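You operate a simulated robot arm through the tools that you are given. There is no shell and no other tool. Be economical: measure what you need, move in short steps, check, and stop when the job is done.

The job below is to be done with a simulated robot arm. You get a single attempt, and the scene is never put back.

JOB
Move the string tin from the odds drawer to the gilt tray, shut the drawer and tighten its loose knob.
Fine: slide the divider up against the small boxes before you shut it. Set down upright: string tin.

It is judged by the outcome, as a careful person would: the job done as asked, and still so three seconds after it is handed in. It fails if anything else is knocked over, pushed out of place, dropped, spilled or broken.

ROBOT AND FRAMES
A 6-joint arm with a two-finger parallel gripper, fixed in place. Base frame: the origin is at the foot of the arm, x ahead of it, y to its left, z up. Readings come in mm, degrees, newtons and seconds.
With the tool pointing down near the work surface it reaches from about 100 to 580 mm from the base axis. Its first joint turns from -66.0 to 66.0 degrees. Payload 2.7 kg.
The tool frame sits at the grasp point between the pads (the TCP): z along the fingers, y along the line on which they close. The tips reach 23 mm beyond it. Largest opening 94 mm; finger width 38, thickness 10; the body of the gripper, 54 by 96 mm, starts 39 mm behind the TCP.
Orientation is that of the tool frame in the base frame, as [roll, pitch, yaw] about the fixed x, y, z axes, in that order (R = Rz(yaw) Ry(pitch) Rx(roll)). With the fingers straight down and closing along the base's y, the tool's x points along the base's -x, its y along +y and its z along -z.

CONTROLS
- The arm moves only by the tool send_rows. Its argument "motion" is a list of rows, each a list of 7 numbers: the gripper command, from -1 (shut) to 1 (fully open), values between in proportion, then the shift along the tool's x, y, z in mm, then the turn, a rotation vector about the tool's x, y, z in degrees. In form: [[gripper, tx, ty, tz, rx, ry, rz], ...]. A call has 1 to 8 rows; each row is the pose to reach, as a shift and turn from the pose commanded when the call began, along the tool's axes at that moment. Each row takes 0.2 s and may step no farther than 50 mm and 8.6 degrees from the row before; otherwise, or with a gripper value out of range, the whole call is refused. Where a pose cannot be reached the arm comes as near as it can. A force on the tool above 40 N (or 10 N above the force at the start of the call, whichever is more), or a blocked arm, ends the call early, and 0.2 s more pass. The fingers move at their own pace (about 45 mm/s each) and stop on an object; they squeeze with about 41 N. The grip force told is the motor's: it shows also when the fingers shut on nothing. Time passes only in rows, and 0.2 s behind the last, so rows that repeat a pose let the fingers close. It gives the time, the measured TCP pose, the force on the tool (base axes), the opening and the grip force at its end, in the units of the frame above (readings bear some noise), with the torque about the TCP (base axes, N m) and any sound that the robot's microphone picked up.
- Cameras (640 x 400 px; columns grow to the right, rows downward): "scene" is fixed at [69.1, -437.7, 1388.6]; the picture's right is [0.78, -0.62, 0.00], its down [-0.45, -0.57, -0.69] and it looks along [0.43, 0.54, -0.72] (base axes); focal length 351 px, centre (320, 200). "wrist" rides on the gripper at [86, 16, -75] in the tool frame; the picture's right is [-0.18, 0.98, 0.00], its down [-0.58, -0.11, -0.81] and it looks along [-0.79, -0.15, 0.59] (tool axes); focal length 243 px, centre (320, 200). There is no depth. A picture from a camera that has moved, and an enlarged one, comes with that camera's place and axes in the base frame and with its lens.
- snapshot(camera): a new picture of that camera. It takes no simulated time.
- zoom(camera, box): a new picture of the part [left, top, right, bottom] of that camera's present view, enlarged. It takes no simulated time.
- job_done(): hands the job in; it is judged then, once.

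Go step by step. Nothing tells you positions but the pictures and the camera data: compare them with the known pose of the tool, close in by small moves and look again before you grip or let go. The budget is 120 turns and 68 pictures, counting those below and the enlarged ones. Unless the task says otherwise, let go and move clear before handing in, and close with one line.

The tools are called by a JSON object that holds its "op" and its "data". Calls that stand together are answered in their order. send_rows: Moves the arm, as the interface text tells. Its arguments: {"type":"object","properties":{"motion":{"type":"array","items":{"type":"array","items":{"type":"number"}}}},"required":["motion"]} The other tools are called the same way: snapshot (camera) takes a picture; zoom (camera, box) takes an enlarged picture of a part of a camera's view; job_done () hands the job in.

At the start:

```text
t: 0.0
ee_pos: [441.7, 26.3, 1028.7]
tcp_rot: [180.0, 0.2, 179.9]
force: [0.0, -0.7, -0.3]
moment: [0.03, 0.02, -0.01]
grip_width: 94.1
grasp_force: 0.1
```

scene: 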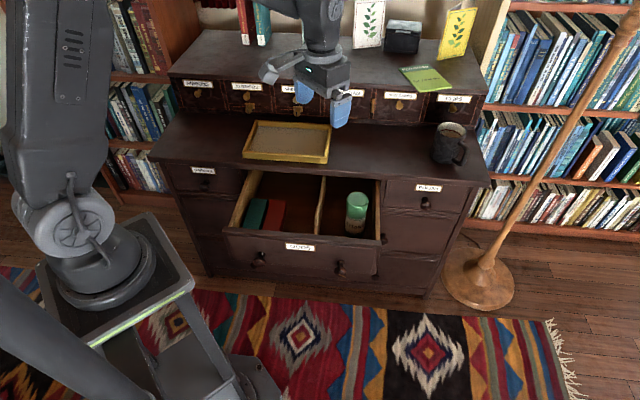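
wrist: 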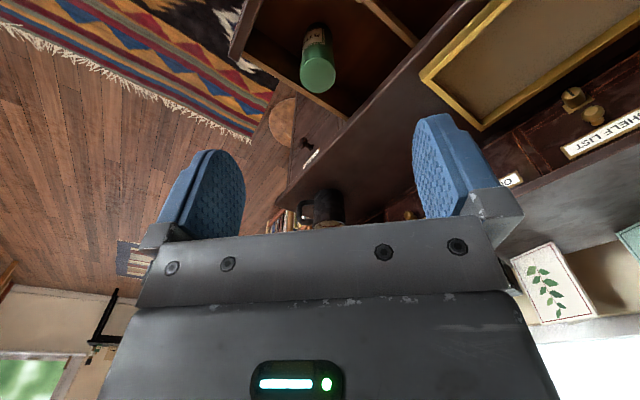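

I see a desk with an open drawer holding a green tin, two small boxes (green, red) and a divider, and a gilt tray on the desk top. I'll look closer first to measure.

{"op": "zoom", "data": {"camera": "scene", "box": [210, 150, 410, 290]}}

{"op": "zoom", "data": {"camera": "scene", "box": [150, 60, 490, 290]}}

```text
2.86 times, centred on (310, 220) of scene
camera zoom: at [69.1, -437.7, 1388.6], right [0.78, -0.62, 0.0], down [-0.45, -0.57, -0.69], along [0.43, 0.54, -0.72], focal length 1004 px, centre (349, 143)
```

zoom: 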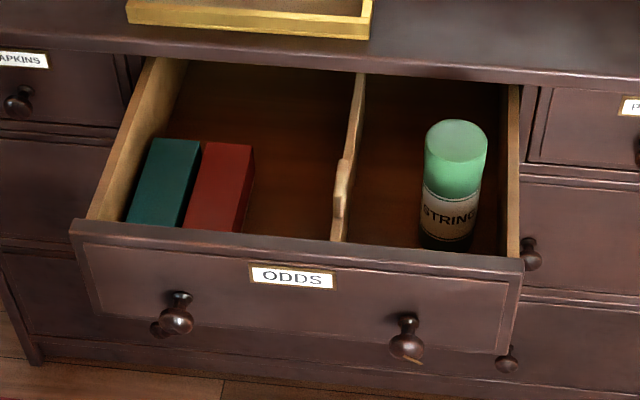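

```text
1.74 times, centred on (320, 175) of scene
camera zoom: at [69.1, -437.7, 1388.6], right [0.78, -0.62, 0.0], down [-0.45, -0.57, -0.69], along [0.43, 0.54, -0.72], focal length 611 px, centre (320, 244)
```

zoom: 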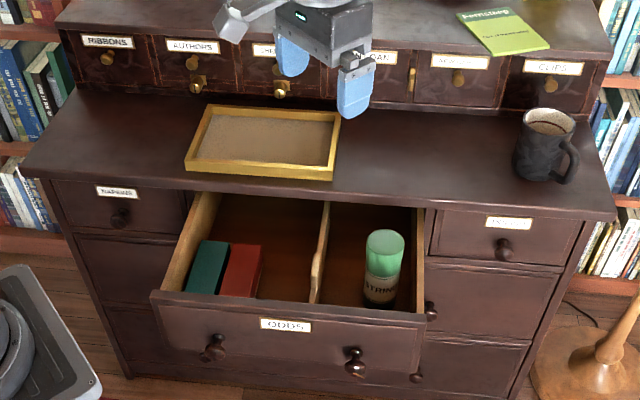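

The desk is turned about 45° to the base; I estimate the tin's top at roughly (545, 3, 720). I'll turn the tool to face the desk squarely and look from nearer.

{"op": "send_rows", "data": {"motion": [[1, -5, -15, 25, 0, 0, -7.4], [1, -11, -30, 50, 0, 0, -14.8], [1, -16, -45, 75, 0, 0, -22.2], [1, -22, -60, 100, 0, 0, -29.6], [1, -27, -75, 125, 0, 0, -37], [1, -33, -91, 149, 0, 0, -44.4], [1, -33, -91, 149, 0, 0, -44.4]]}}

{"op": "snapshot", "data": {"camera": "wrist"}}

{"op": "snapshot", "data": {"camera": "scene"}}

```text
t: 1.6
ee_pos: [477.9, -65.7, 879.5]
tcp_rot: [-179.9, 0.1, -135.5]
force: [0.0, 0.2, 0.3]
moment: [0.0, 0.02, 0.0]
grip_width: 94.2
grasp_force: 0.2
```

```text
63 pictures are left
camera wrist: at [405.3, -114.6, 953.6], right [-0.56, 0.83, 0.0], down [0.49, 0.33, 0.81], along [0.67, 0.45, -0.59], focal length 243 px, centre (320, 200)
```

wrist: 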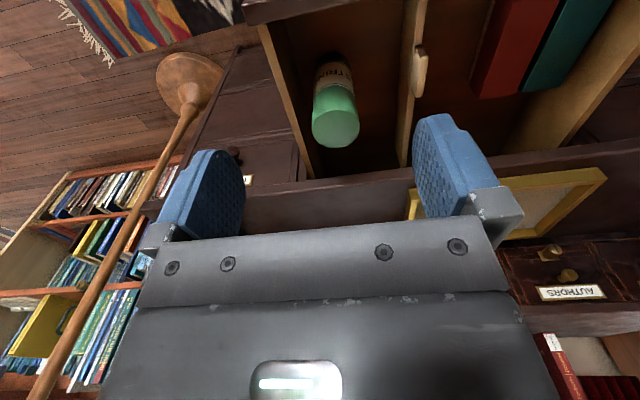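

```text
62 pictures are left
```

scene: 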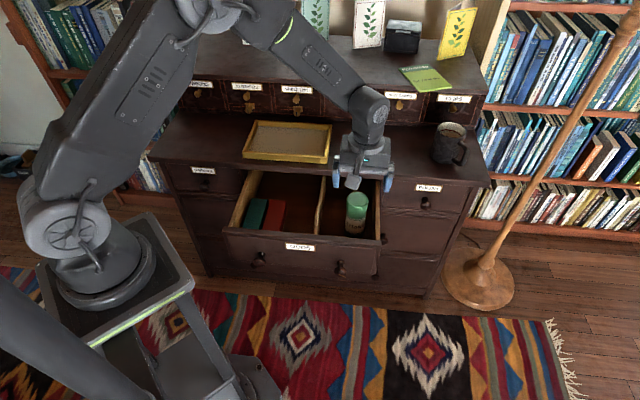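

The tin's top is about 96 mm ahead of the tool and nearly centred laterally. I'll move above it at a safe height and check again.

{"op": "send_rows", "data": {"motion": [[1, -32, 1, 30, 0, 0, 0], [1, -64, 2, 55, 0, 0, 0], [1, -95, 3, 80, 0, 0, 0], [1, -95, 3, 80, 0, 0, 0]]}}

{"op": "snapshot", "data": {"camera": "wrist"}}

{"op": "zoom", "data": {"camera": "scene", "box": [280, 120, 440, 260]}}

```text
t: 2.6
ee_pos: [543.1, 4.4, 797.9]
tcp_rot: [-179.9, 0.1, -135.6]
force: [0.3, -0.5, 0.5]
moment: [0.01, -0.03, -0.03]
grip_width: 94.0
grasp_force: 0.1
```

```text
61 pictures are left
camera wrist: at [470.6, -44.7, 872.9], right [-0.56, 0.83, 0.0], down [0.49, 0.33, 0.81], along [0.67, 0.45, -0.59], focal length 243 px, centre (320, 200)
```

wrist: 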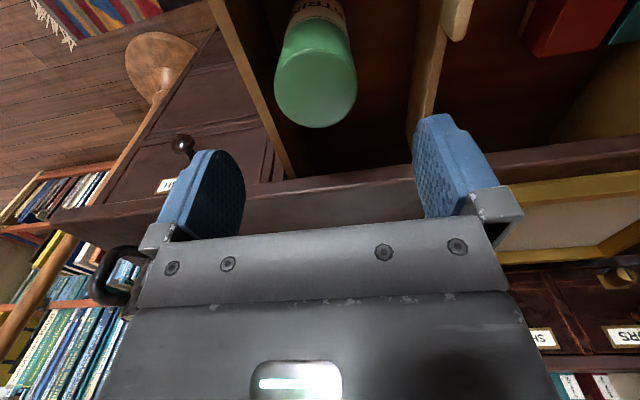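

```text
2.86 times, centred on (360, 190) of scene
camera zoom: at [69.1, -437.6, 1388.6], right [0.78, -0.62, 0.0], down [-0.45, -0.57, -0.69], along [0.43, 0.54, -0.72], focal length 1004 px, centre (206, 229)
```

zoom: 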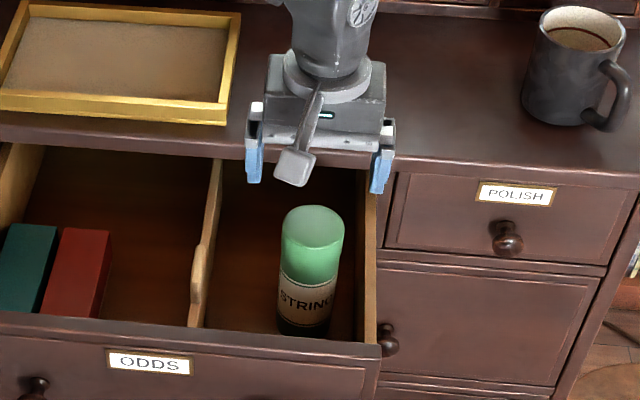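

The drawer's right wall is close to the tin (about 10 mm), so I'll turn the gripper 90° and grip along the drawer's depth instead. Rotating now above the tin.

{"op": "send_rows", "data": {"motion": [[1, 1, -1, 0, 0, 0, 8.3], [1, 2, -2, 0, 0, 0, 16.6], [1, 3, -3, 0, 0, 0, 24.9], [1, 3, -3, 0, 0, 0, 33.2], [1, 3, -3, 0, 0, 0, 41.5], [1, 3, -3, 0, 0, 0, 49.8], [1, 3, -3, 0, 0, 0, 58.1], [1, 3, -3, 0, 0, 0, 66.4]]}}

{"op": "send_rows", "data": {"motion": [[1, 0, 0, 0, 0, 0, 8], [1, 0, 0, 0, 0, 0, 16], [1, 0, 0, 0, 0, 0, 24], [1, 0, 0, 0, 0, 0, 24]]}}

{"op": "snapshot", "data": {"camera": "wrist"}}

```text
t: 4.4
ee_pos: [541.5, -0.1, 801.7]
tcp_rot: [-180.0, 0.1, 158.0]
force: [0.3, 0.2, 0.2]
moment: [0.02, -0.01, 0.0]
grip_width: 94.1
grasp_force: 0.2
```

```text
t: 5.4
ee_pos: [542.3, 0.7, 799.6]
tcp_rot: [179.9, 0.1, 134.0]
force: [0.1, 0.2, 0.7]
moment: [0.02, 0.01, 0.03]
grip_width: 94.0
grasp_force: 0.0
```

```text
59 pictures are left
camera wrist: at [493.1, 75.1, 874.3], right [0.84, 0.55, 0.0], down [0.32, -0.49, 0.81], along [0.44, -0.67, -0.59], focal length 243 px, centre (320, 200)
```

wrist: 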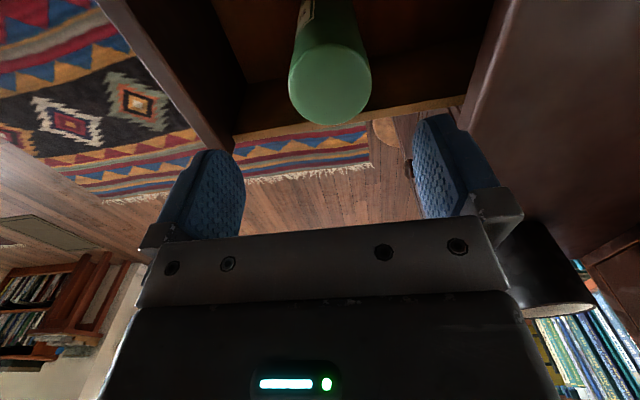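

The tin sits about 6 mm further in than the tool; the fingers now have free room on both sides. I'll correct and descend partway, then check.

{"op": "send_rows", "data": {"motion": [[1, 1, 3, 25, 0, 0, 0], [1, 2, 6, 50, 0, 0, 0], [1, 2, 6, 70, 0, 0, 0], [1, 2, 6, 70, 0, 0, 0]]}}

{"op": "zoom", "data": {"camera": "scene", "box": [300, 120, 430, 260]}}

{"op": "snapshot", "data": {"camera": "wrist"}}

```text
t: 6.4
ee_pos: [545.1, 7.2, 727.8]
tcp_rot: [179.9, 0.1, 134.0]
force: [-0.1, -0.6, -0.3]
moment: [0.04, -0.01, 0.0]
grip_width: 94.3
grasp_force: 0.1
```

```text
2.86 times, centred on (365, 190) of scene
camera zoom: at [69.1, -437.7, 1388.6], right [0.78, -0.62, 0.0], down [-0.45, -0.57, -0.69], along [0.43, 0.54, -0.72], focal length 1004 px, centre (191, 229)
```

zoom: 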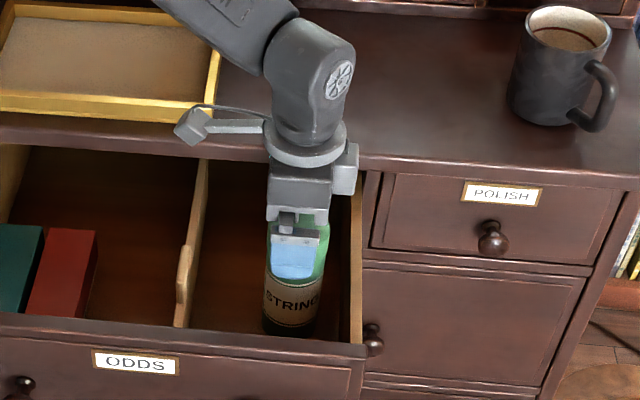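

```text
57 pictures are left
camera wrist: at [497.0, 80.4, 802.5], right [0.83, 0.55, 0.0], down [0.32, -0.49, 0.81], along [0.45, -0.67, -0.59], focal length 243 px, centre (320, 200)
```

wrist: 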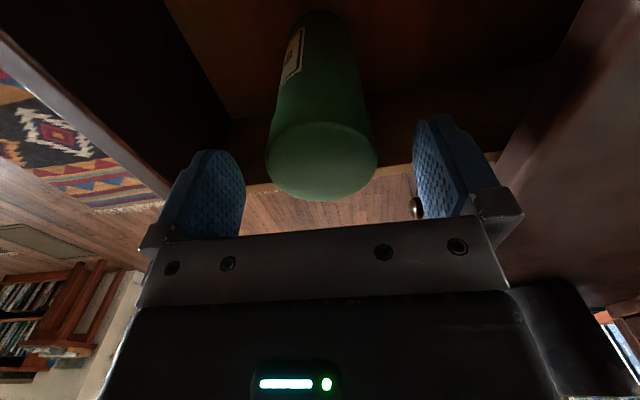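

The tin is centred between the fingers. Lowering another 32 mm and closing.

{"op": "send_rows", "data": {"motion": [[1, 0, 0, 16, 0, 0, 0], [1, 0, 0, 32, 0, 0, 0], [-0.2, 0, 0, 32, 0, 0, 0], [-1, 0, 0, 32, 0, 0, 0], [-1, 0, 0, 32, 0, 0, 0], [-1, 0, 0, 32, 0, 0, 0], [-1, 0, 0, 32, 0, 0, 0]]}}

{"op": "zoom", "data": {"camera": "scene", "box": [300, 120, 430, 260]}}

```text
t: 8.0
ee_pos: [545.4, 5.9, 696.5]
tcp_rot: [179.9, -0.1, 134.0]
force: [0.2, -0.9, 0.8]
moment: [-0.05, -0.03, 0.02]
grip_width: 57.1
grasp_force: 41.6
```

```text
2.86 times, centred on (365, 190) of scene
camera zoom: at [69.1, -437.7, 1388.6], right [0.78, -0.62, 0.0], down [-0.45, -0.57, -0.69], along [0.43, 0.54, -0.72], focal length 1004 px, centre (191, 229)
```

zoom: 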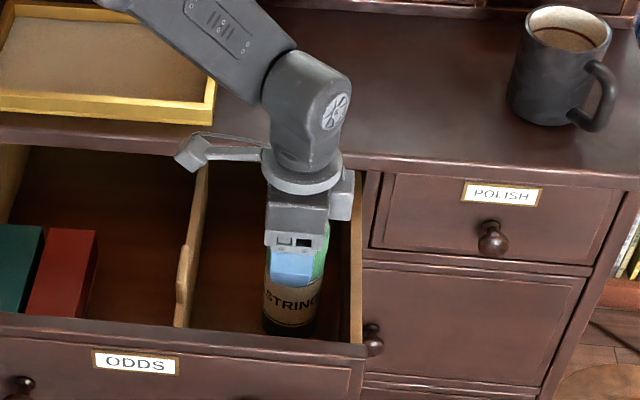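

The tin is held (57 mm opening). Lifting straight up.

{"op": "send_rows", "data": {"motion": [[-1, 0, 0, -10, 0, 0, 0], [-1, 0, 0, -40, 0, 0, 0], [-1, 0, 0, -80, 0, 0, 0], [-1, 0, 0, -120, 0, 0, 0], [-1, 0, 0, -160, 0, 0, 0], [-1, 0, 0, -200, 0, 0, 0], [-1, 0, 0, -200, 0, 0, 0]]}}

{"op": "snapshot", "data": {"camera": "scene"}}

{"op": "snapshot", "data": {"camera": "wrist"}}

```text
t: 9.6
ee_pos: [541.0, 5.3, 897.8]
tcp_rot: [180.0, -0.1, 134.0]
force: [-0.2, -0.1, -2.0]
moment: [-0.02, -0.01, -0.01]
grip_width: 57.5
grasp_force: 41.0
```

```text
55 pictures are left
```

scene: 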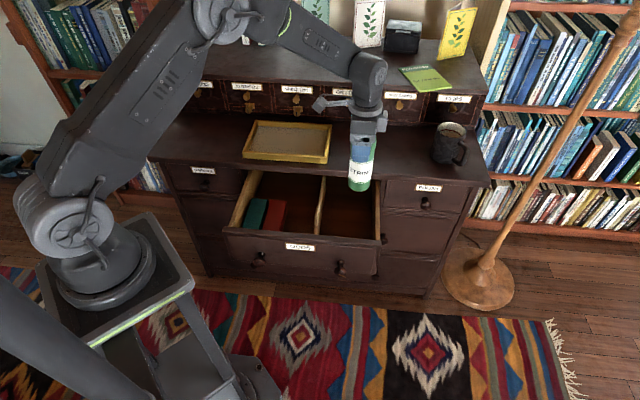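

```text
54 pictures are left
camera wrist: at [493.6, 79.0, 973.2], right [0.83, 0.55, 0.0], down [0.33, -0.49, 0.81], along [0.44, -0.67, -0.59], focal length 243 px, centre (320, 200)
```

wrist: 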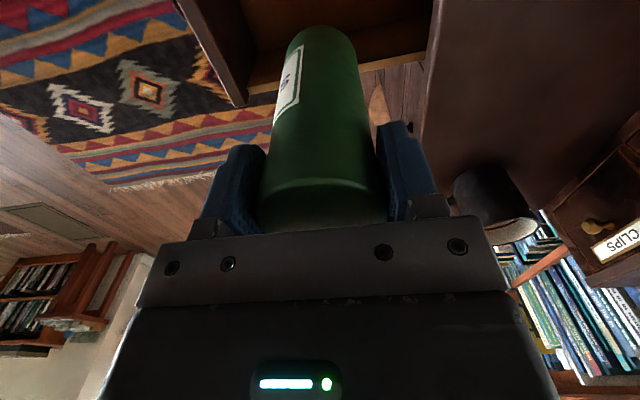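

The tin is lifted with its bottom around z≈775 (≈123 mm below the TCP). I'll bring it in front of the tray, turning back so the wrist camera looks over the tray.

{"op": "send_rows", "data": {"motion": [[-1, 36, 4, -3, 0, 0, -8.3], [-1, 72, 8, -6, 0, 0, -16.6], [-1, 109, 13, -9, 0, 0, -24.9], [-1, 145, 17, -12, 0, 0, -33.2], [-1, 181, 21, -15, 0, 0, -41.5], [-1, 217, 26, -18, 0, 0, -49.8], [-1, 254, 30, -20, 0, 0, -58.1], [-1, 290, 35, -22, 0, 0, -66.4]]}}

{"op": "send_rows", "data": {"motion": [[-1, 0, 0, 0, 0, 0, -8], [-1, 0, 0, 0, 0, 0, -16], [-1, 0, 0, 0, 0, 0, -24.6], [-1, 0, 0, 0, 0, 0, -24.6]]}}

{"op": "snapshot", "data": {"camera": "wrist"}}

{"op": "snapshot", "data": {"camera": "scene"}}

```text
t: 11.4
ee_pos: [367.4, 239.2, 919.8]
tcp_rot: [180.0, 0.0, -159.4]
force: [-1.1, 0.2, -1.4]
moment: [0.01, -0.03, -0.02]
grip_width: 57.3
grasp_force: 41.3
```

```text
t: 12.4
ee_pos: [367.2, 239.6, 919.8]
tcp_rot: [-180.0, 0.1, -134.8]
force: [-0.5, -0.6, -1.9]
moment: [0.01, 0.04, -0.04]
grip_width: 57.5
grasp_force: 40.5
```

```text
53 pictures are left
camera wrist: at [295.6, 189.7, 993.8], right [-0.57, 0.82, 0.0], down [0.49, 0.34, 0.81], along [0.67, 0.46, -0.59], focal length 243 px, centre (320, 200)
```

wrist: 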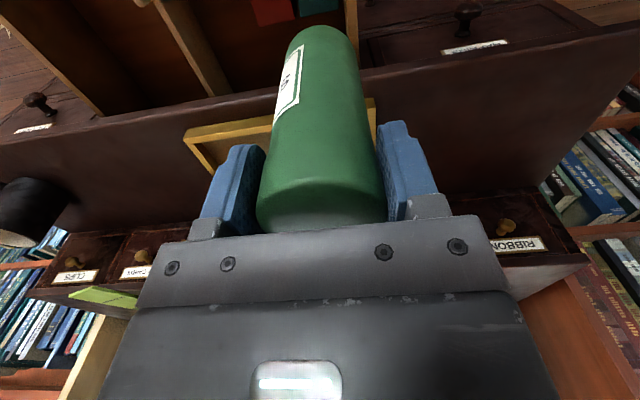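

```text
52 pictures are left
```

scene: 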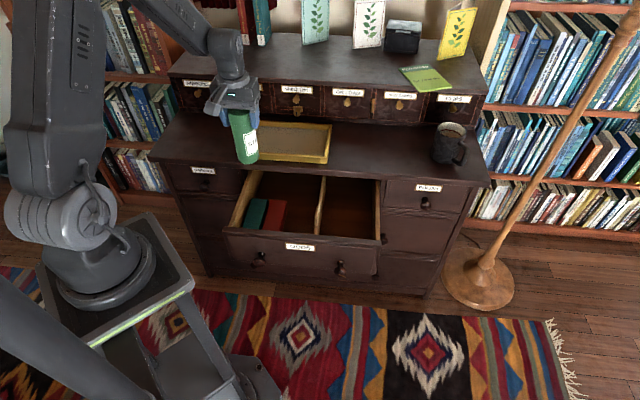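

{"op": "zoom", "data": {"camera": "wrist", "box": [150, 70, 410, 220]}}

{"op": "zoom", "data": {"camera": "scene", "box": [200, 90, 340, 180]}}

```text
2.46 times, centred on (280, 145) of wrist
camera zoom: at [295.6, 189.7, 993.8], right [-0.57, 0.82, 0.0], down [0.49, 0.34, 0.81], along [0.67, 0.46, -0.59], focal length 597 px, centre (418, 335)
```

zoom: 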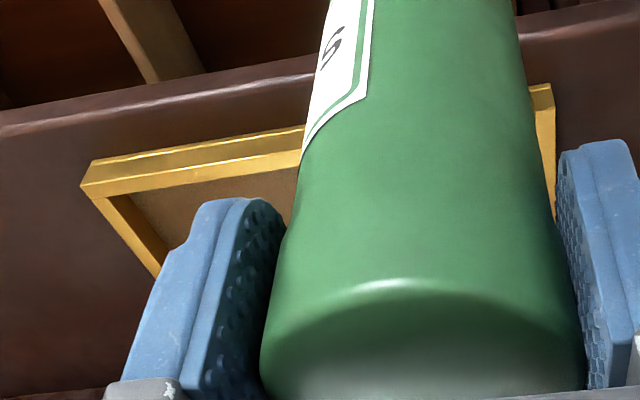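

```text
4.44 times, centred on (270, 135) of scene
camera zoom: at [69.1, -437.6, 1388.6], right [0.78, -0.62, 0.0], down [-0.45, -0.57, -0.69], along [0.43, 0.54, -0.72], focal length 1561 px, centre (542, 489)
```

zoom: 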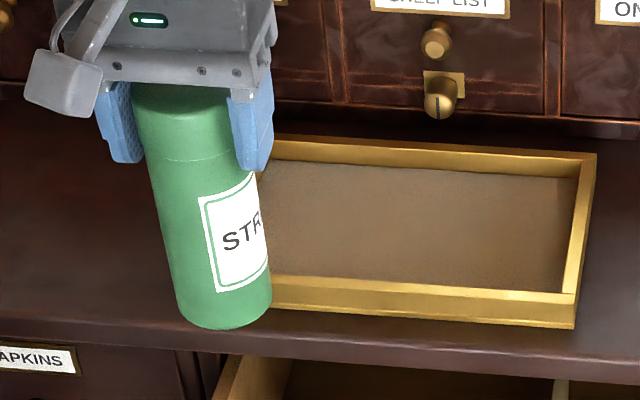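

The tray's rim top is at z≈743, desk ≈723, near edge at n≈519 (n along the desk's depth), so I'll set the tin inside its near-left part at about (472, 337). Moving above it.

{"op": "send_rows", "data": {"motion": [[-1, -36, -1, 0, 0, 0, 0], [-1, -72, -3, 0, 0, 0, 0], [-1, -108, -4, 0, 0, 0, 0], [-1, -143, -5, 10, 0, 0, 0], [-1, -143, -5, 40, 0, 0, 0], [-1, -143, -5, 40, 0, 0, 0]]}}

{"op": "snapshot", "data": {"camera": "wrist"}}

{"op": "zoom", "data": {"camera": "scene", "box": [200, 80, 340, 180]}}

```text
t: 13.8
ee_pos: [472.0, 338.7, 880.7]
tcp_rot: [-179.9, 0.1, -134.9]
force: [0.6, 0.3, -2.3]
moment: [-0.02, -0.02, 0.01]
grip_width: 57.2
grasp_force: 41.0
```

```text
49 pictures are left
camera wrist: at [399.6, 288.5, 955.5], right [-0.57, 0.82, 0.0], down [0.49, 0.33, 0.81], along [0.67, 0.46, -0.59], focal length 243 px, centre (320, 200)
```

wrist: 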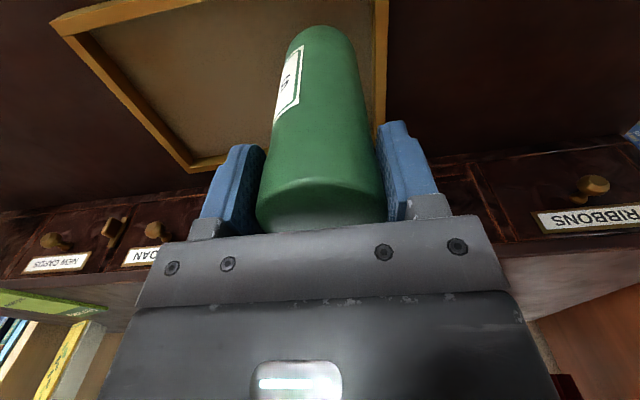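

```text
4.00 times, centred on (270, 130) of scene
camera zoom: at [69.1, -437.6, 1388.6], right [0.78, -0.62, 0.0], down [-0.45, -0.57, -0.69], along [0.43, 0.54, -0.72], focal length 1405 px, centre (520, 480)
```

zoom: 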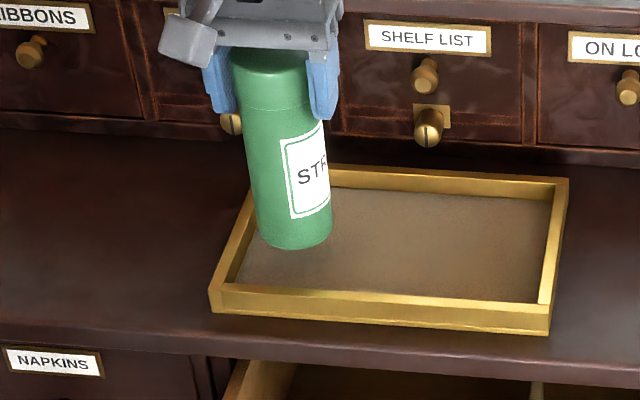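

The tin is over the tray but a bit close to its front wall; I'll nudge 12 mm further in and descend slowly until it touches.

{"op": "send_rows", "data": {"motion": [[-1, -12, 0, 0, 0, 0, 0], [-1, -12, 0, 15, 0, 0, 0], [-1, -12, 0, 30, 0, 0, 0], [-1, -12, 0, 30, 0, 0, 0]]}}

{"op": "zoom", "data": {"camera": "scene", "box": [200, 80, 340, 180]}}

```text
t: 14.8
ee_pos: [479.7, 346.2, 850.0]
tcp_rot: [-179.8, 0.1, -134.9]
force: [-0.6, 0.1, -1.9]
moment: [0.0, -0.01, 0.01]
grip_width: 57.2
grasp_force: 41.0
```

```text
4.00 times, centred on (270, 130) of scene
camera zoom: at [69.1, -437.6, 1388.6], right [0.78, -0.62, 0.0], down [-0.45, -0.57, -0.69], along [0.43, 0.54, -0.72], focal length 1405 px, centre (520, 480)
```

zoom: 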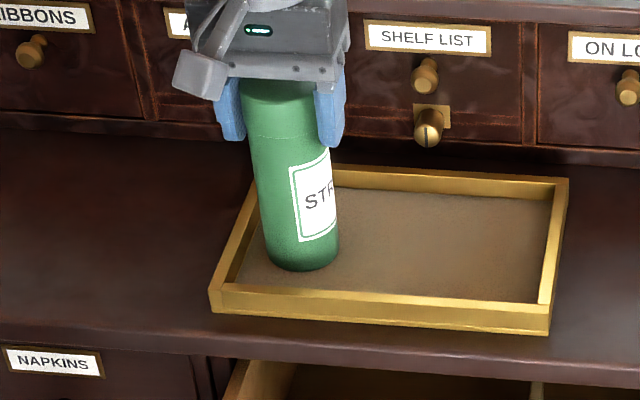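

Clear of the rims all round. Lowering gently in 2–3 mm steps.

{"op": "send_rows", "data": {"motion": [[-1, 0, 0, 3, 0, 0, 0], [-1, 0, 0, 6, 0, 0, 0], [-1, 0, 0, 8, 0, 0, 0], [-1, 0, 0, 10, 0, 0, 0]]}}

{"op": "zoom", "data": {"camera": "scene", "box": [230, 90, 310, 170]}}

```text
t: 15.8
ee_pos: [481.5, 346.3, 847.1]
tcp_rot: [-179.9, 0.8, -134.8]
force: [-4.0, 5.3, 32.2]
moment: [0.79, 0.42, -0.05]
grip_width: 57.4
grasp_force: 40.3
```

```text
5.00 times, centred on (270, 130) of scene
camera zoom: at [68.5, -437.9, 1388.6], right [0.78, -0.62, 0.0], down [-0.45, -0.57, -0.69], along [0.43, 0.54, -0.72], focal length 1756 px, centre (570, 550)
```

zoom: 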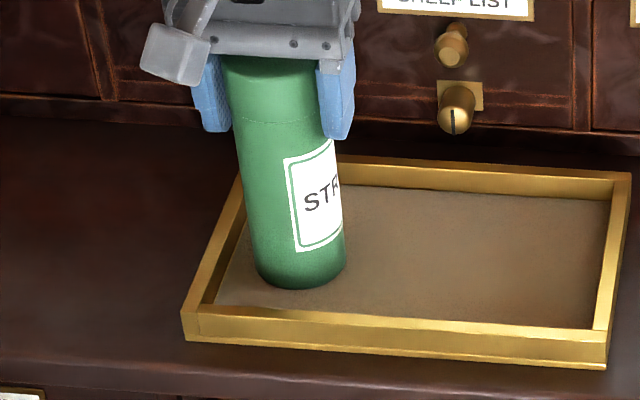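

Contact: the tin stands on the tray floor (32 N up). Easing off the pressing.

{"op": "send_rows", "data": {"motion": [[-1, 0, 0, -2, 0, 0, 0], [-1, 0, 0, -3, 0, 0, 0], [-1, 0, 0, -3, 0, 0, 0]]}}

```text
t: 16.6
ee_pos: [481.0, 345.7, 846.2]
tcp_rot: [-180.0, 0.4, -134.9]
force: [2.1, 8.8, 18.9]
moment: [1.24, -0.23, -0.02]
grip_width: 57.3
grasp_force: 41.1
```

{"op": "send_rows", "data": {"motion": [[-1, 0, 0, -1, 0, 0, 0], [-1, 0, 0, -2, 0, 0, 0], [-1, 0, 0, -2, 0, 0, 0]]}}

```text
t: 17.4
ee_pos: [481.8, 345.3, 846.1]
tcp_rot: [-179.9, 0.3, -135.0]
force: [0.2, 6.6, 16.3]
moment: [1.17, -0.11, 0.03]
grip_width: 57.2
grasp_force: 41.1
```

Still pressing about 16 N; easing a bit more before release.

{"op": "send_rows", "data": {"motion": [[-1, 0, 0, -1.5, 0, 0, 0], [-1, 0, 0, -3, 0, 0, 0], [-1, 0, 0, -3, 0, 0, 0]]}}

```text
t: 18.2
ee_pos: [480.4, 344.4, 847.0]
tcp_rot: [-179.8, -0.2, -135.0]
force: [2.2, -1.0, 2.5]
moment: [0.11, -0.33, -0.05]
grip_width: 57.2
grasp_force: 40.7
```

Force is nearly nil and the tin rests on the floor. Opening slowly, then going straight up.

{"op": "send_rows", "data": {"motion": [[0.25, 0, 0, 0, 0, 0, 0], [0.35, 0, 0, 0, 0, 0, 0], [0.6, 0, 0, 0, 0, 0, 0], [0.8, 0, 0, 0, 0, 0, 0], [0.8, 0, 0, 0, 0, 0, 0]]}}

{"op": "send_rows", "data": {"motion": [[0.8, 0, 0, -15, 0, 0, 0], [0.8, 0, 0, -40, 0, 0, 0], [0.8, 0, 0, -75, 0, 0, 0], [0.8, 0, 0, -90, 0, 0, 0]]}}

{"op": "snapshot", "data": {"camera": "scene"}}

```text
t: 19.4
ee_pos: [480.8, 345.0, 848.4]
tcp_rot: [-179.9, 0.1, -135.0]
force: [-1.0, 0.2, 0.1]
moment: [-0.02, -0.02, 0.0]
grip_width: 84.8
grasp_force: 0.1
```

```text
t: 20.4
ee_pos: [480.9, 344.8, 938.7]
tcp_rot: [-179.9, 0.1, -135.0]
force: [0.5, 0.0, -0.1]
moment: [-0.02, -0.03, -0.03]
grip_width: 84.6
grasp_force: 0.1
```

```text
45 pictures are left
```

scene: 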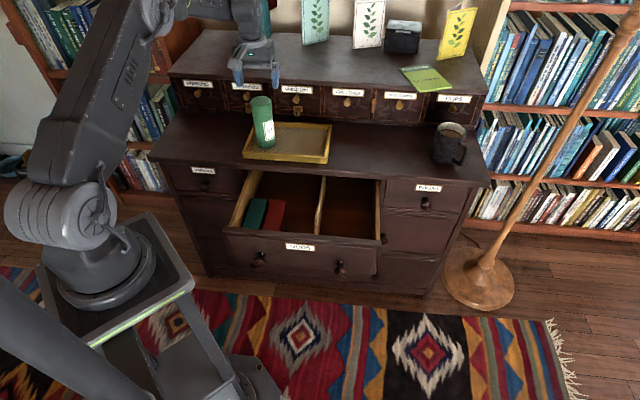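

The tin stands upright in the tray. Next I'll look closely at the divider, boxes and knobs from in front of the drawer.

{"op": "send_rows", "data": {"motion": [[0.5, 40, -10, 0, 0, 0, 0], [0, 80, -30, 0, 0, 0, 0], [-0.5, 118, -55, 10, 0, 0, 0], [-1, 152, -85, 20, 0, 0, 0], [-1, 186, -113, 35, 0, 0, 0], [-1, 220, -141, 52, 0, 0, 0], [-1, 252, -168, 70, 0, 0, 0], [-1, 284, -194, 89, 0, 0, 0]]}}

{"op": "snapshot", "data": {"camera": "wrist"}}

```text
t: 22.2
ee_pos: [417.3, 9.1, 846.4]
tcp_rot: [-180.0, 0.0, -134.9]
force: [0.3, -1.5, 0.1]
moment: [-0.01, -0.02, -0.03]
grip_width: 0.2
grasp_force: 41.5
```

```text
44 pictures are left
camera wrist: at [345.7, -40.2, 922.0], right [-0.57, 0.82, 0.0], down [0.49, 0.33, 0.81], along [0.67, 0.46, -0.59], focal length 243 px, centre (320, 200)
```

wrist: 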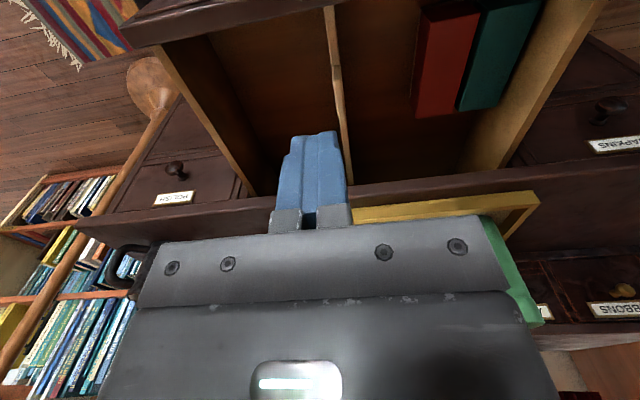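

{"op": "zoom", "data": {"camera": "wrist", "box": [150, 0, 600, 200]}}

{"op": "zoom", "data": {"camera": "scene", "box": [215, 165, 395, 285]}}

```text
1.42 times, centred on (375, 100) of wrist
camera zoom: at [345.7, -40.2, 922.0], right [-0.57, 0.82, 0.0], down [0.49, 0.33, 0.81], along [0.67, 0.46, -0.59], focal length 345 px, centre (242, 342)
```

zoom: 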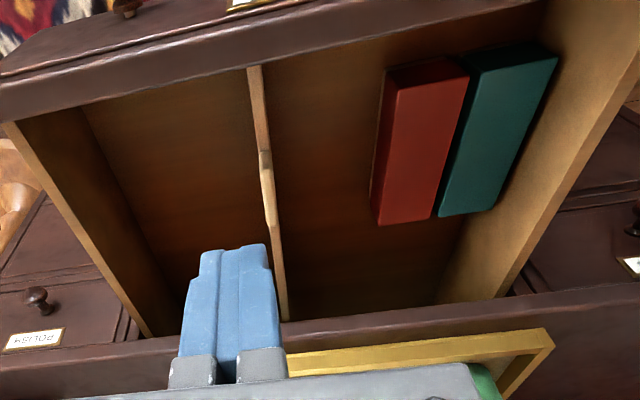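

```text
3.33 times, centred on (305, 225) of scene
camera zoom: at [69.1, -437.6, 1388.6], right [0.78, -0.62, 0.0], down [-0.45, -0.57, -0.69], along [0.43, 0.54, -0.72], focal length 1171 px, centre (370, 117)
```

zoom: 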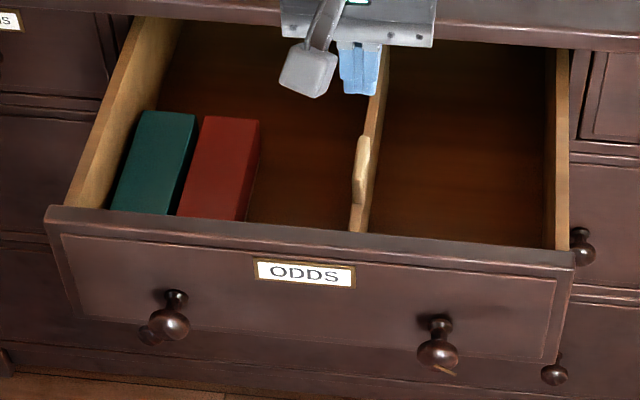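

The divider (top ≈ z 672, w≈279 mm along the desk's width) stands about 90 mm right of the red box (right face w≈185, top ≈648). I'll go down to its right with fingers shut and push it left gently.

{"op": "send_rows", "data": {"motion": [[-1, -30, -13, 0, 0, 0, 0], [-1, -61, -26, 20, 0, 0, 0], [-1, -61, -26, 65, 0, 0, 0], [-1, -61, -26, 105, 0, 0, 0], [-1, -61, -26, 140, 0, 0, 0], [-1, -61, -26, 140, 0, 0, 0]]}}

{"op": "snapshot", "data": {"camera": "wrist"}}

{"op": "zoom", "data": {"camera": "scene", "box": [215, 165, 395, 285]}}

```text
t: 23.6
ee_pos: [481.1, 32.9, 709.1]
tcp_rot: [-179.9, 0.0, -135.0]
force: [-0.6, 0.9, -0.2]
moment: [-0.01, 0.05, 0.0]
grip_width: 0.0
grasp_force: 40.7
```

```text
41 pictures are left
camera wrist: at [408.5, -16.7, 785.1], right [-0.57, 0.82, 0.0], down [0.49, 0.33, 0.81], along [0.67, 0.46, -0.59], focal length 243 px, centre (320, 200)
```

wrist: 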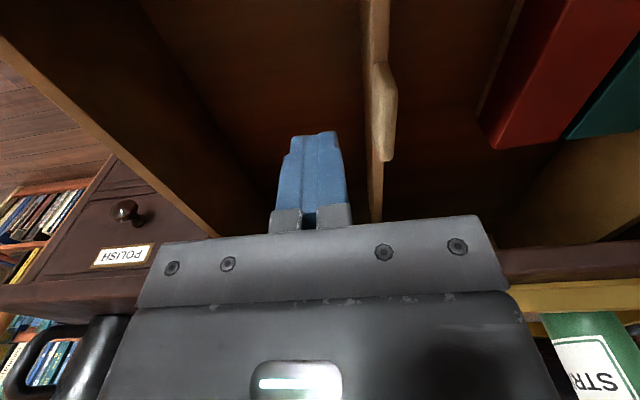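

```text
3.33 times, centred on (305, 225) of scene
camera zoom: at [69.1, -437.7, 1388.6], right [0.78, -0.62, 0.0], down [-0.45, -0.57, -0.69], along [0.43, 0.54, -0.72], focal length 1171 px, centre (370, 117)
```

zoom: 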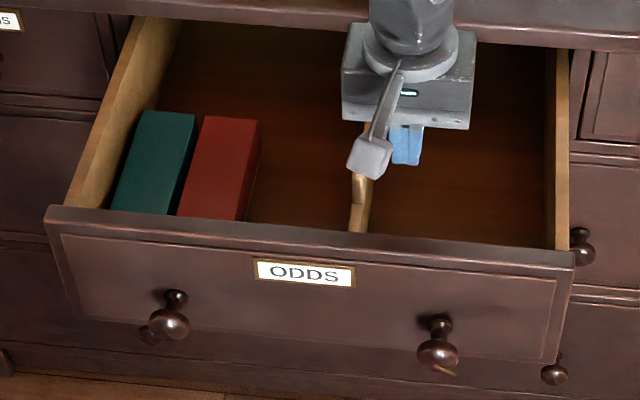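

Fingers are clear to the right of the divider. Going down beside it and starting the push.

{"op": "send_rows", "data": {"motion": [[-1, 0, 0, 26, 0, 0, 0], [-1, 0, 0, 52, 0, 0, 0], [-1, 0, 10, 52, 0, 0, 0], [-1, 0, 20, 52, 0, 0, 0], [-1, 0, 30, 52, 0, 0, 0], [-1, 0, 40, 52, 0, 0, 0], [-1, 0, 50, 52, 0, 0, 0], [-1, 0, 60, 52, 0, 0, 0]]}}

{"op": "zoom", "data": {"camera": "scene", "box": [215, 165, 395, 285]}}

{"op": "snapshot", "data": {"camera": "wrist"}}

```text
t: 25.4
ee_pos: [435.5, 75.0, 657.7]
tcp_rot: [180.0, 0.1, -135.0]
force: [1.1, -2.4, -0.1]
moment: [0.01, 0.02, 0.0]
grip_width: 0.0
grasp_force: 41.0
```

```text
3.33 times, centred on (305, 225) of scene
camera zoom: at [69.1, -437.7, 1388.6], right [0.78, -0.62, 0.0], down [-0.45, -0.57, -0.69], along [0.43, 0.54, -0.72], focal length 1171 px, centre (370, 117)
```

zoom: 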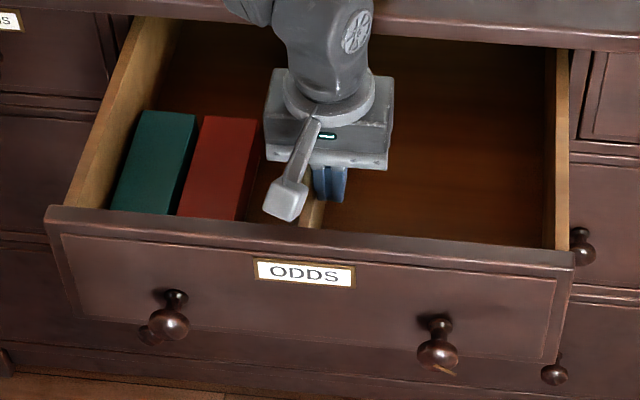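

```text
38 pictures are left
camera wrist: at [364.8, 25.2, 732.7], right [-0.57, 0.82, 0.0], down [0.49, 0.33, 0.81], along [0.67, 0.46, -0.59], focal length 243 px, centre (320, 200)
```

wrist: 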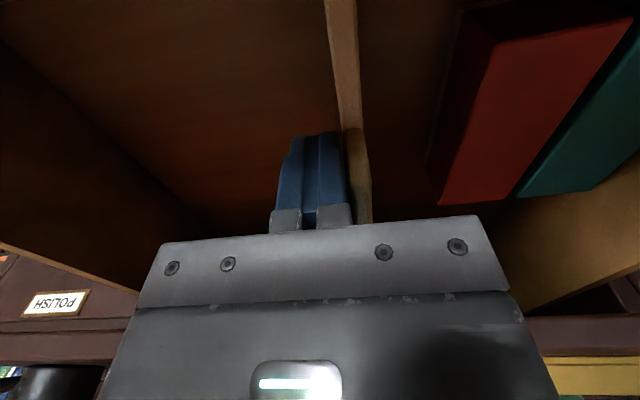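

The divider slides easily (~2.5 N). About 45–50 mm remain to the red box; pushing on 32 mm.

{"op": "send_rows", "data": {"motion": [[-1, 0, 8, 0, 0, 0, 0], [-1, 0, 16, 0, 0, 0, 0], [-1, 0, 24, 0, 0, 0, 0], [-1, 0, 32, 0, 0, 0, 0]]}}

{"op": "snapshot", "data": {"camera": "wrist"}}

{"op": "zoom", "data": {"camera": "scene", "box": [225, 180, 345, 255]}}

```text
t: 26.4
ee_pos: [411.9, 95.4, 658.1]
tcp_rot: [-180.0, -0.1, -135.0]
force: [0.8, -1.0, -0.2]
moment: [0.01, 0.07, -0.06]
grip_width: 0.0
grasp_force: 40.4
```

```text
37 pictures are left
camera wrist: at [340.8, 47.3, 731.8], right [-0.57, 0.82, 0.0], down [0.49, 0.33, 0.81], along [0.67, 0.46, -0.59], focal length 243 px, centre (320, 200)
```

wrist: 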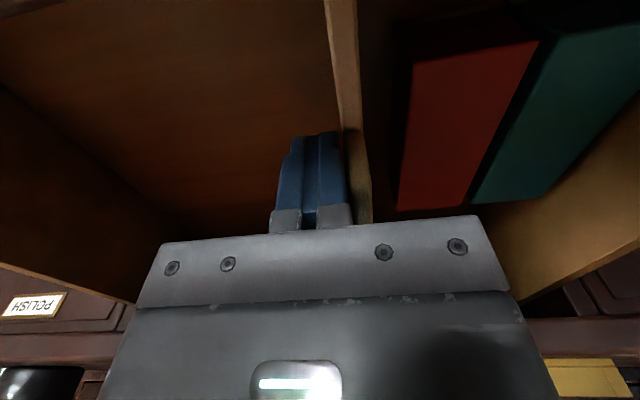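

```text
5.33 times, centred on (285, 218) of scene
camera zoom: at [69.1, -437.7, 1388.6], right [0.78, -0.62, 0.0], down [-0.45, -0.57, -0.69], along [0.43, 0.54, -0.72], focal length 1874 px, centre (507, 107)
```

zoom: 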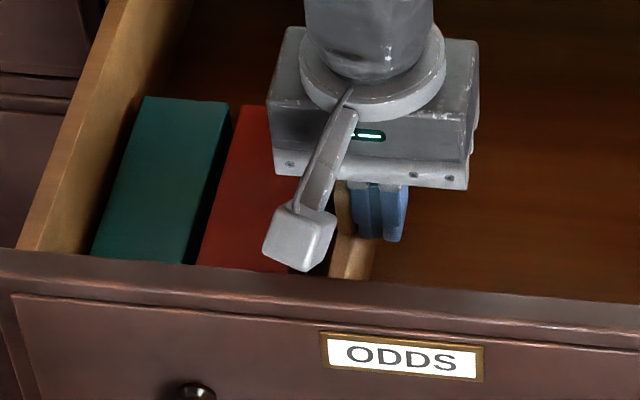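

Around 20 mm of gap remains. Pushing 14 mm more, then finishing in fine steps while watching force.

{"op": "send_rows", "data": {"motion": [[-1, 0, 5, 0, 0, 0, 0], [-1, 0, 9, 0, 0, 0, 0], [-1, 0, 12, 0, 0, 0, 0], [-1, 0, 14, 0, 0, 0, 0]]}}

{"op": "zoom", "data": {"camera": "wrist", "box": [240, 0, 560, 230]}}

```text
t: 27.4
ee_pos: [404.6, 107.1, 656.5]
tcp_rot: [-179.9, 0.1, -134.9]
force: [0.9, -1.4, 1.2]
moment: [0.04, 0.03, -0.04]
grip_width: 0.2
grasp_force: 41.2
```

```text
1.74 times, centred on (400, 115) of wrist
camera zoom: at [332.3, 57.1, 731.3], right [-0.57, 0.82, 0.0], down [0.49, 0.33, 0.81], along [0.67, 0.46, -0.59], focal length 422 px, centre (181, 348)
```

zoom: 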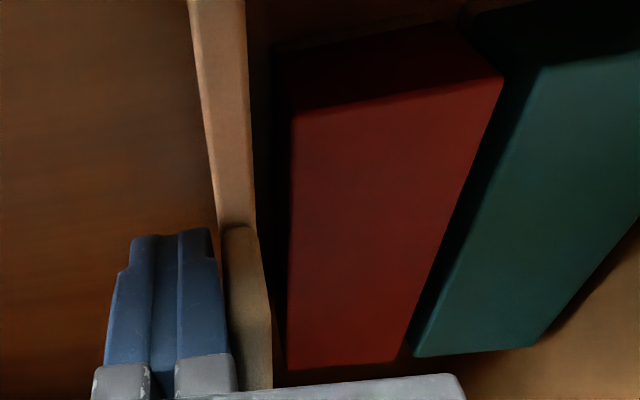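

The gap is about 9–10 mm. Closing it with small steps.

{"op": "send_rows", "data": {"motion": [[-1, 0, 2, 0, 0, 0, 0], [-1, 0, 4, 0, 0, 0, 0], [-1, 0, 6, 0, 0, 0, 0], [-1, 0, 7, 0, 0, 0, 0]]}}

{"op": "zoom", "data": {"camera": "wrist", "box": [240, 0, 560, 230]}}

```text
t: 28.3
ee_pos: [403.6, 108.9, 657.3]
tcp_rot: [-179.7, 0.4, -135.2]
force: [5.5, -5.1, -2.6]
moment: [0.04, 0.02, 0.09]
grip_width: 0.0
grasp_force: 40.8
stopped in row 4: the force on the tool passed its limit at 43 N (the readings are from after the stop); the commanded pose is now the measured one
```

```text
1.74 times, centred on (400, 115) of wrist
camera zoom: at [329.7, 59.5, 730.8], right [-0.56, 0.83, 0.0], down [0.48, 0.33, 0.81], along [0.67, 0.46, -0.58], focal length 422 px, centre (181, 348)
```

zoom: 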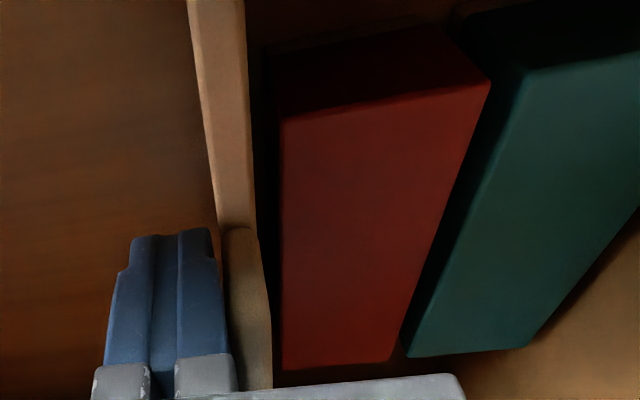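

The push stopped at 43 N sooner than I expected. I'll look before pushing again.

{"op": "zoom", "data": {"camera": "scene", "box": [225, 180, 345, 255]}}

{"op": "snapshot", "data": {"camera": "wrist"}}

```text
5.33 times, centred on (285, 218) of scene
camera zoom: at [69.2, -437.7, 1388.6], right [0.78, -0.62, 0.0], down [-0.45, -0.57, -0.69], along [0.43, 0.54, -0.72], focal length 1874 px, centre (507, 107)
```

zoom: 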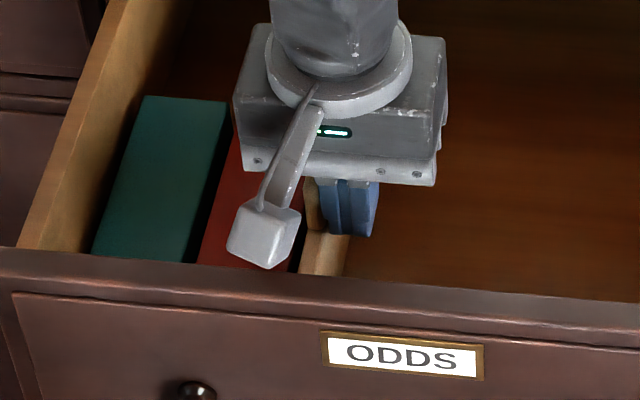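

```text
32 pictures are left
camera wrist: at [329.7, 59.5, 730.8], right [-0.56, 0.83, 0.0], down [0.48, 0.33, 0.81], along [0.67, 0.46, -0.58], focal length 243 px, centre (320, 200)
```

wrist: 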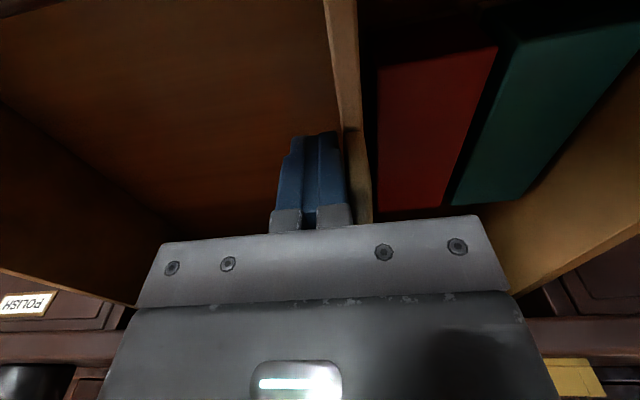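

I'll back off and rise to see the divider against the boxes unobstructed.

{"op": "send_rows", "data": {"motion": [[-1, 0, -6, 0, 0, 0, 0], [-1, 0, -10, -30, 0, 0, 0], [-1, 0, -10, -75, 0, 0, 0], [-1, 0, -30, -120, 0, 0, 0], [-1, 0, -70, -150, 0, 0, 0], [-1, 0, -110, -170, 0, 0, 0], [-1, 0, -110, -170, 0, 0, 0]]}}

{"op": "zoom", "data": {"camera": "scene", "box": [215, 165, 395, 285]}}

{"op": "zoom", "data": {"camera": "wrist", "box": [300, 0, 640, 200]}}

```text
t: 29.9
ee_pos: [478.0, 30.5, 826.8]
tcp_rot: [-179.7, 0.4, -135.1]
force: [-0.1, -0.5, 1.3]
moment: [-0.01, 0.01, 0.0]
grip_width: 0.1
grasp_force: 40.8
```

```text
3.33 times, centred on (305, 225) of scene
camera zoom: at [69.1, -437.7, 1388.6], right [0.78, -0.62, 0.0], down [-0.45, -0.57, -0.69], along [0.43, 0.54, -0.72], focal length 1171 px, centre (370, 117)
```

zoom: 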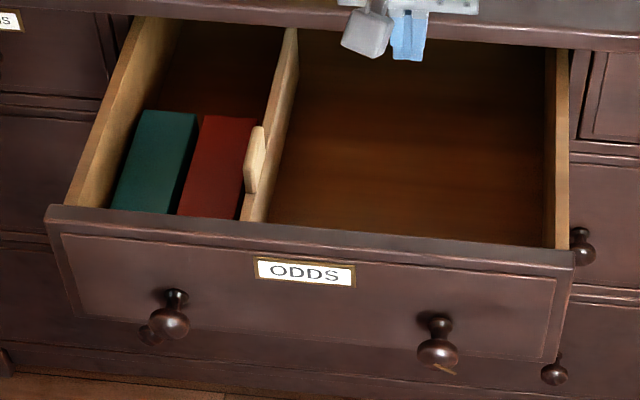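

```text
1.88 times, centred on (470, 100) of wrist
camera zoom: at [405.6, -18.4, 900.8], right [-0.56, 0.83, 0.0], down [0.48, 0.33, 0.81], along [0.67, 0.46, -0.59], focal length 457 px, centre (38, 388)
```

zoom: 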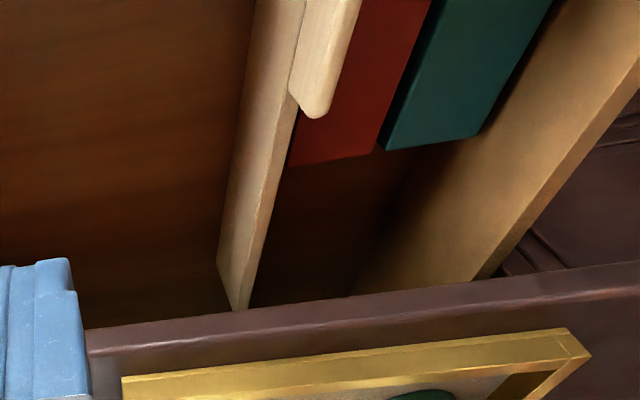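

I need a view straight along the divider's plane; moving the wrist camera above and in front of it.

{"op": "send_rows", "data": {"motion": [[-1, 1, 40, 10, 0, 0, -4], [-1, 2, 80, 20, 0, 0, -8], [-1, 3, 110, 35, 0, 0, -10.5], [-1, 3, 129, 47, 0, 0, -10.5], [-1, 3, 129, 47, 0, 0, -10.5]]}}

{"op": "zoom", "data": {"camera": "wrist", "box": [200, 0, 520, 200]}}

```text
t: 31.1
ee_pos: [385.7, 119.9, 780.0]
tcp_rot: [-179.7, 0.3, -124.6]
force: [0.5, -0.1, 0.0]
moment: [0.0, -0.05, 0.03]
grip_width: 0.0
grasp_force: 41.3
```

```text
2.00 times, centred on (360, 100) of wrist
camera zoom: at [323.5, 58.2, 853.7], right [-0.7, 0.71, 0.0], down [0.41, 0.42, 0.81], along [0.58, 0.57, -0.59], focal length 485 px, centre (240, 400)
```

zoom: 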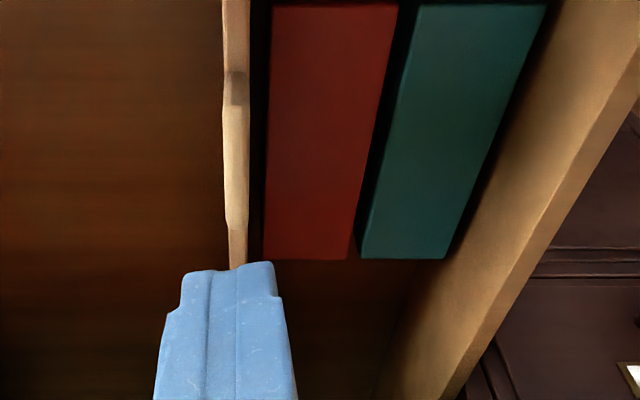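

{"op": "zoom", "data": {"camera": "wrist", "box": [300, 0, 360, 140]}}

{"op": "zoom", "data": {"camera": "wrist", "box": [305, 0, 345, 25]}}

```text
2.86 times, centred on (330, 70) of wrist
camera zoom: at [323.5, 58.2, 853.7], right [-0.7, 0.71, 0.0], down [0.41, 0.42, 0.81], along [0.58, 0.57, -0.59], focal length 693 px, centre (291, 571)
```

zoom: 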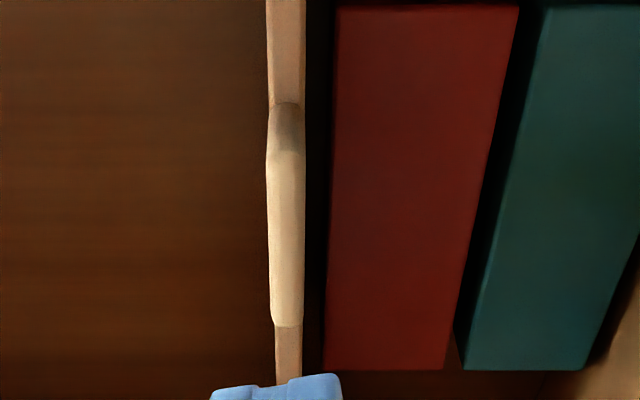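

```text
16.00 times, centred on (325, 12) of wrist
camera zoom: at [323.5, 58.2, 853.7], right [-0.7, 0.71, 0.0], down [0.41, 0.42, 0.81], along [0.58, 0.57, -0.59], focal length 3882 px, centre (240, 3200)
```

zoom: 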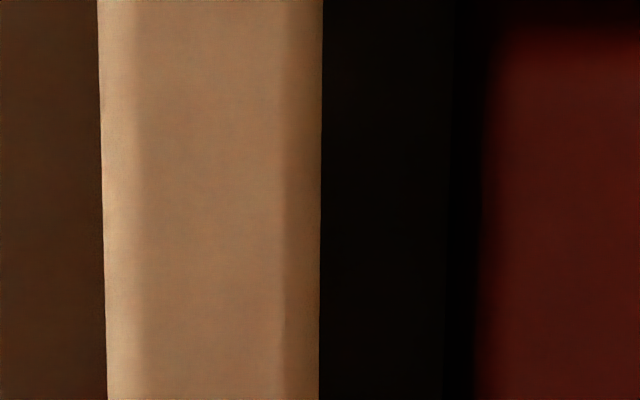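

From above, the divider still stands ~7–8 mm from the red box, and the boxes haven't moved. I'll go back down on its right side and try again in finer steps, watching force each time.

{"op": "send_rows", "data": {"motion": [[-1, -0.5, -15, 0, 0, 0, 5], [-1, -0.7, -27, 0, 0, 0, 10.4], [-1, -0.7, -27, 40, 0, 0, 10.4], [-1, -0.7, -27, 80, 0, 0, 10.4], [-1, -0.7, -27, 118, 0, 0, 10.4], [-1, -0.7, -27, 118, 0, 0, 10.4]]}}

{"op": "send_rows", "data": {"motion": [[-1, 0, 3, 0, 0, 0, 0], [-1, 0, 6, 0, 0, 0, 0], [-1, 0, 9, 0, 0, 0, 0], [-1, 0, 9, 0, 0, 0, 0]]}}

{"op": "zoom", "data": {"camera": "wrist", "box": [240, 0, 560, 230]}}

```text
t: 32.5
ee_pos: [407.0, 108.7, 660.4]
tcp_rot: [-179.8, 0.4, -135.0]
force: [1.0, -0.2, -0.2]
moment: [-0.06, 0.04, -0.01]
grip_width: 0.1
grasp_force: 41.2
```

```text
t: 33.6
ee_pos: [404.1, 111.1, 661.9]
tcp_rot: [-179.6, 0.7, -135.1]
force: [5.3, -5.7, -2.3]
moment: [0.05, 0.02, 0.11]
grip_width: 0.1
grasp_force: 40.9
stopped in row 4: the force on the tool passed its limit at 42 N (the readings are from after the stop); the commanded pose is now the measured one
```

```text
1.74 times, centred on (400, 115) of wrist
camera zoom: at [331.6, 61.6, 735.4], right [-0.56, 0.83, 0.0], down [0.48, 0.33, 0.81], along [0.67, 0.46, -0.58], focal length 422 px, centre (181, 348)
```

zoom: 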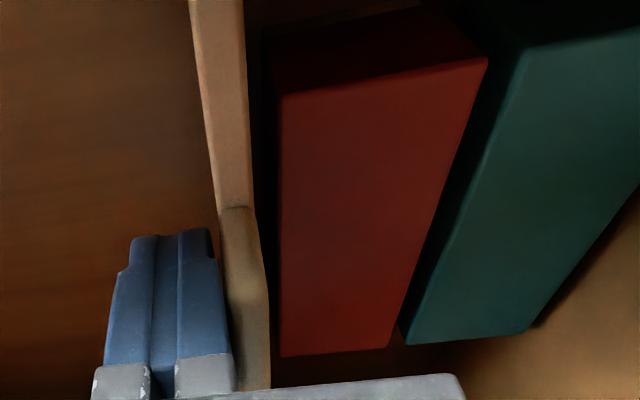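

It stopped at the same spot, still ~7 mm short, with boxes unmoved. I'll try pushing lower on the board in case it jams when pushed near its top.

{"op": "send_rows", "data": {"motion": [[-1, 0, -7, 0, 0, 0, 0], [-1, 0, -7, 16, 0, 0, 0], [-1, 0, -7, 32, 0, 0, 0], [-1, 0, -7, 32, 0, 0, 0]]}}

{"op": "send_rows", "data": {"motion": [[-1, 0, 3, 0, 0, 0, 0], [-1, 0, 6, 0, 0, 0, 0], [-1, 0, 8, 0, 0, 0, 0], [-1, 0, 10, 0, 0, 0, 0], [-1, 0, 12, 0, 0, 0, 0]]}}

```text
t: 34.4
ee_pos: [412.6, 106.4, 635.6]
tcp_rot: [-179.6, 0.7, -135.1]
force: [2.2, 0.6, 5.5]
moment: [-0.02, 0.25, -0.05]
grip_width: 0.0
grasp_force: 40.5
stopped in row 4: the force on the tool passed its limit at 50 N (the readings are from after the stop); the commanded pose is now the measured one
```

```text
t: 35.6
ee_pos: [408.2, 112.3, 635.6]
tcp_rot: [-179.5, 1.0, -135.2]
force: [6.2, -6.4, -1.6]
moment: [0.3, 0.21, 0.17]
grip_width: 0.2
grasp_force: 41.0
stopped in row 5: the force on the tool passed its limit at 44 N (the readings are from after the stop); the commanded pose is now the measured one
```

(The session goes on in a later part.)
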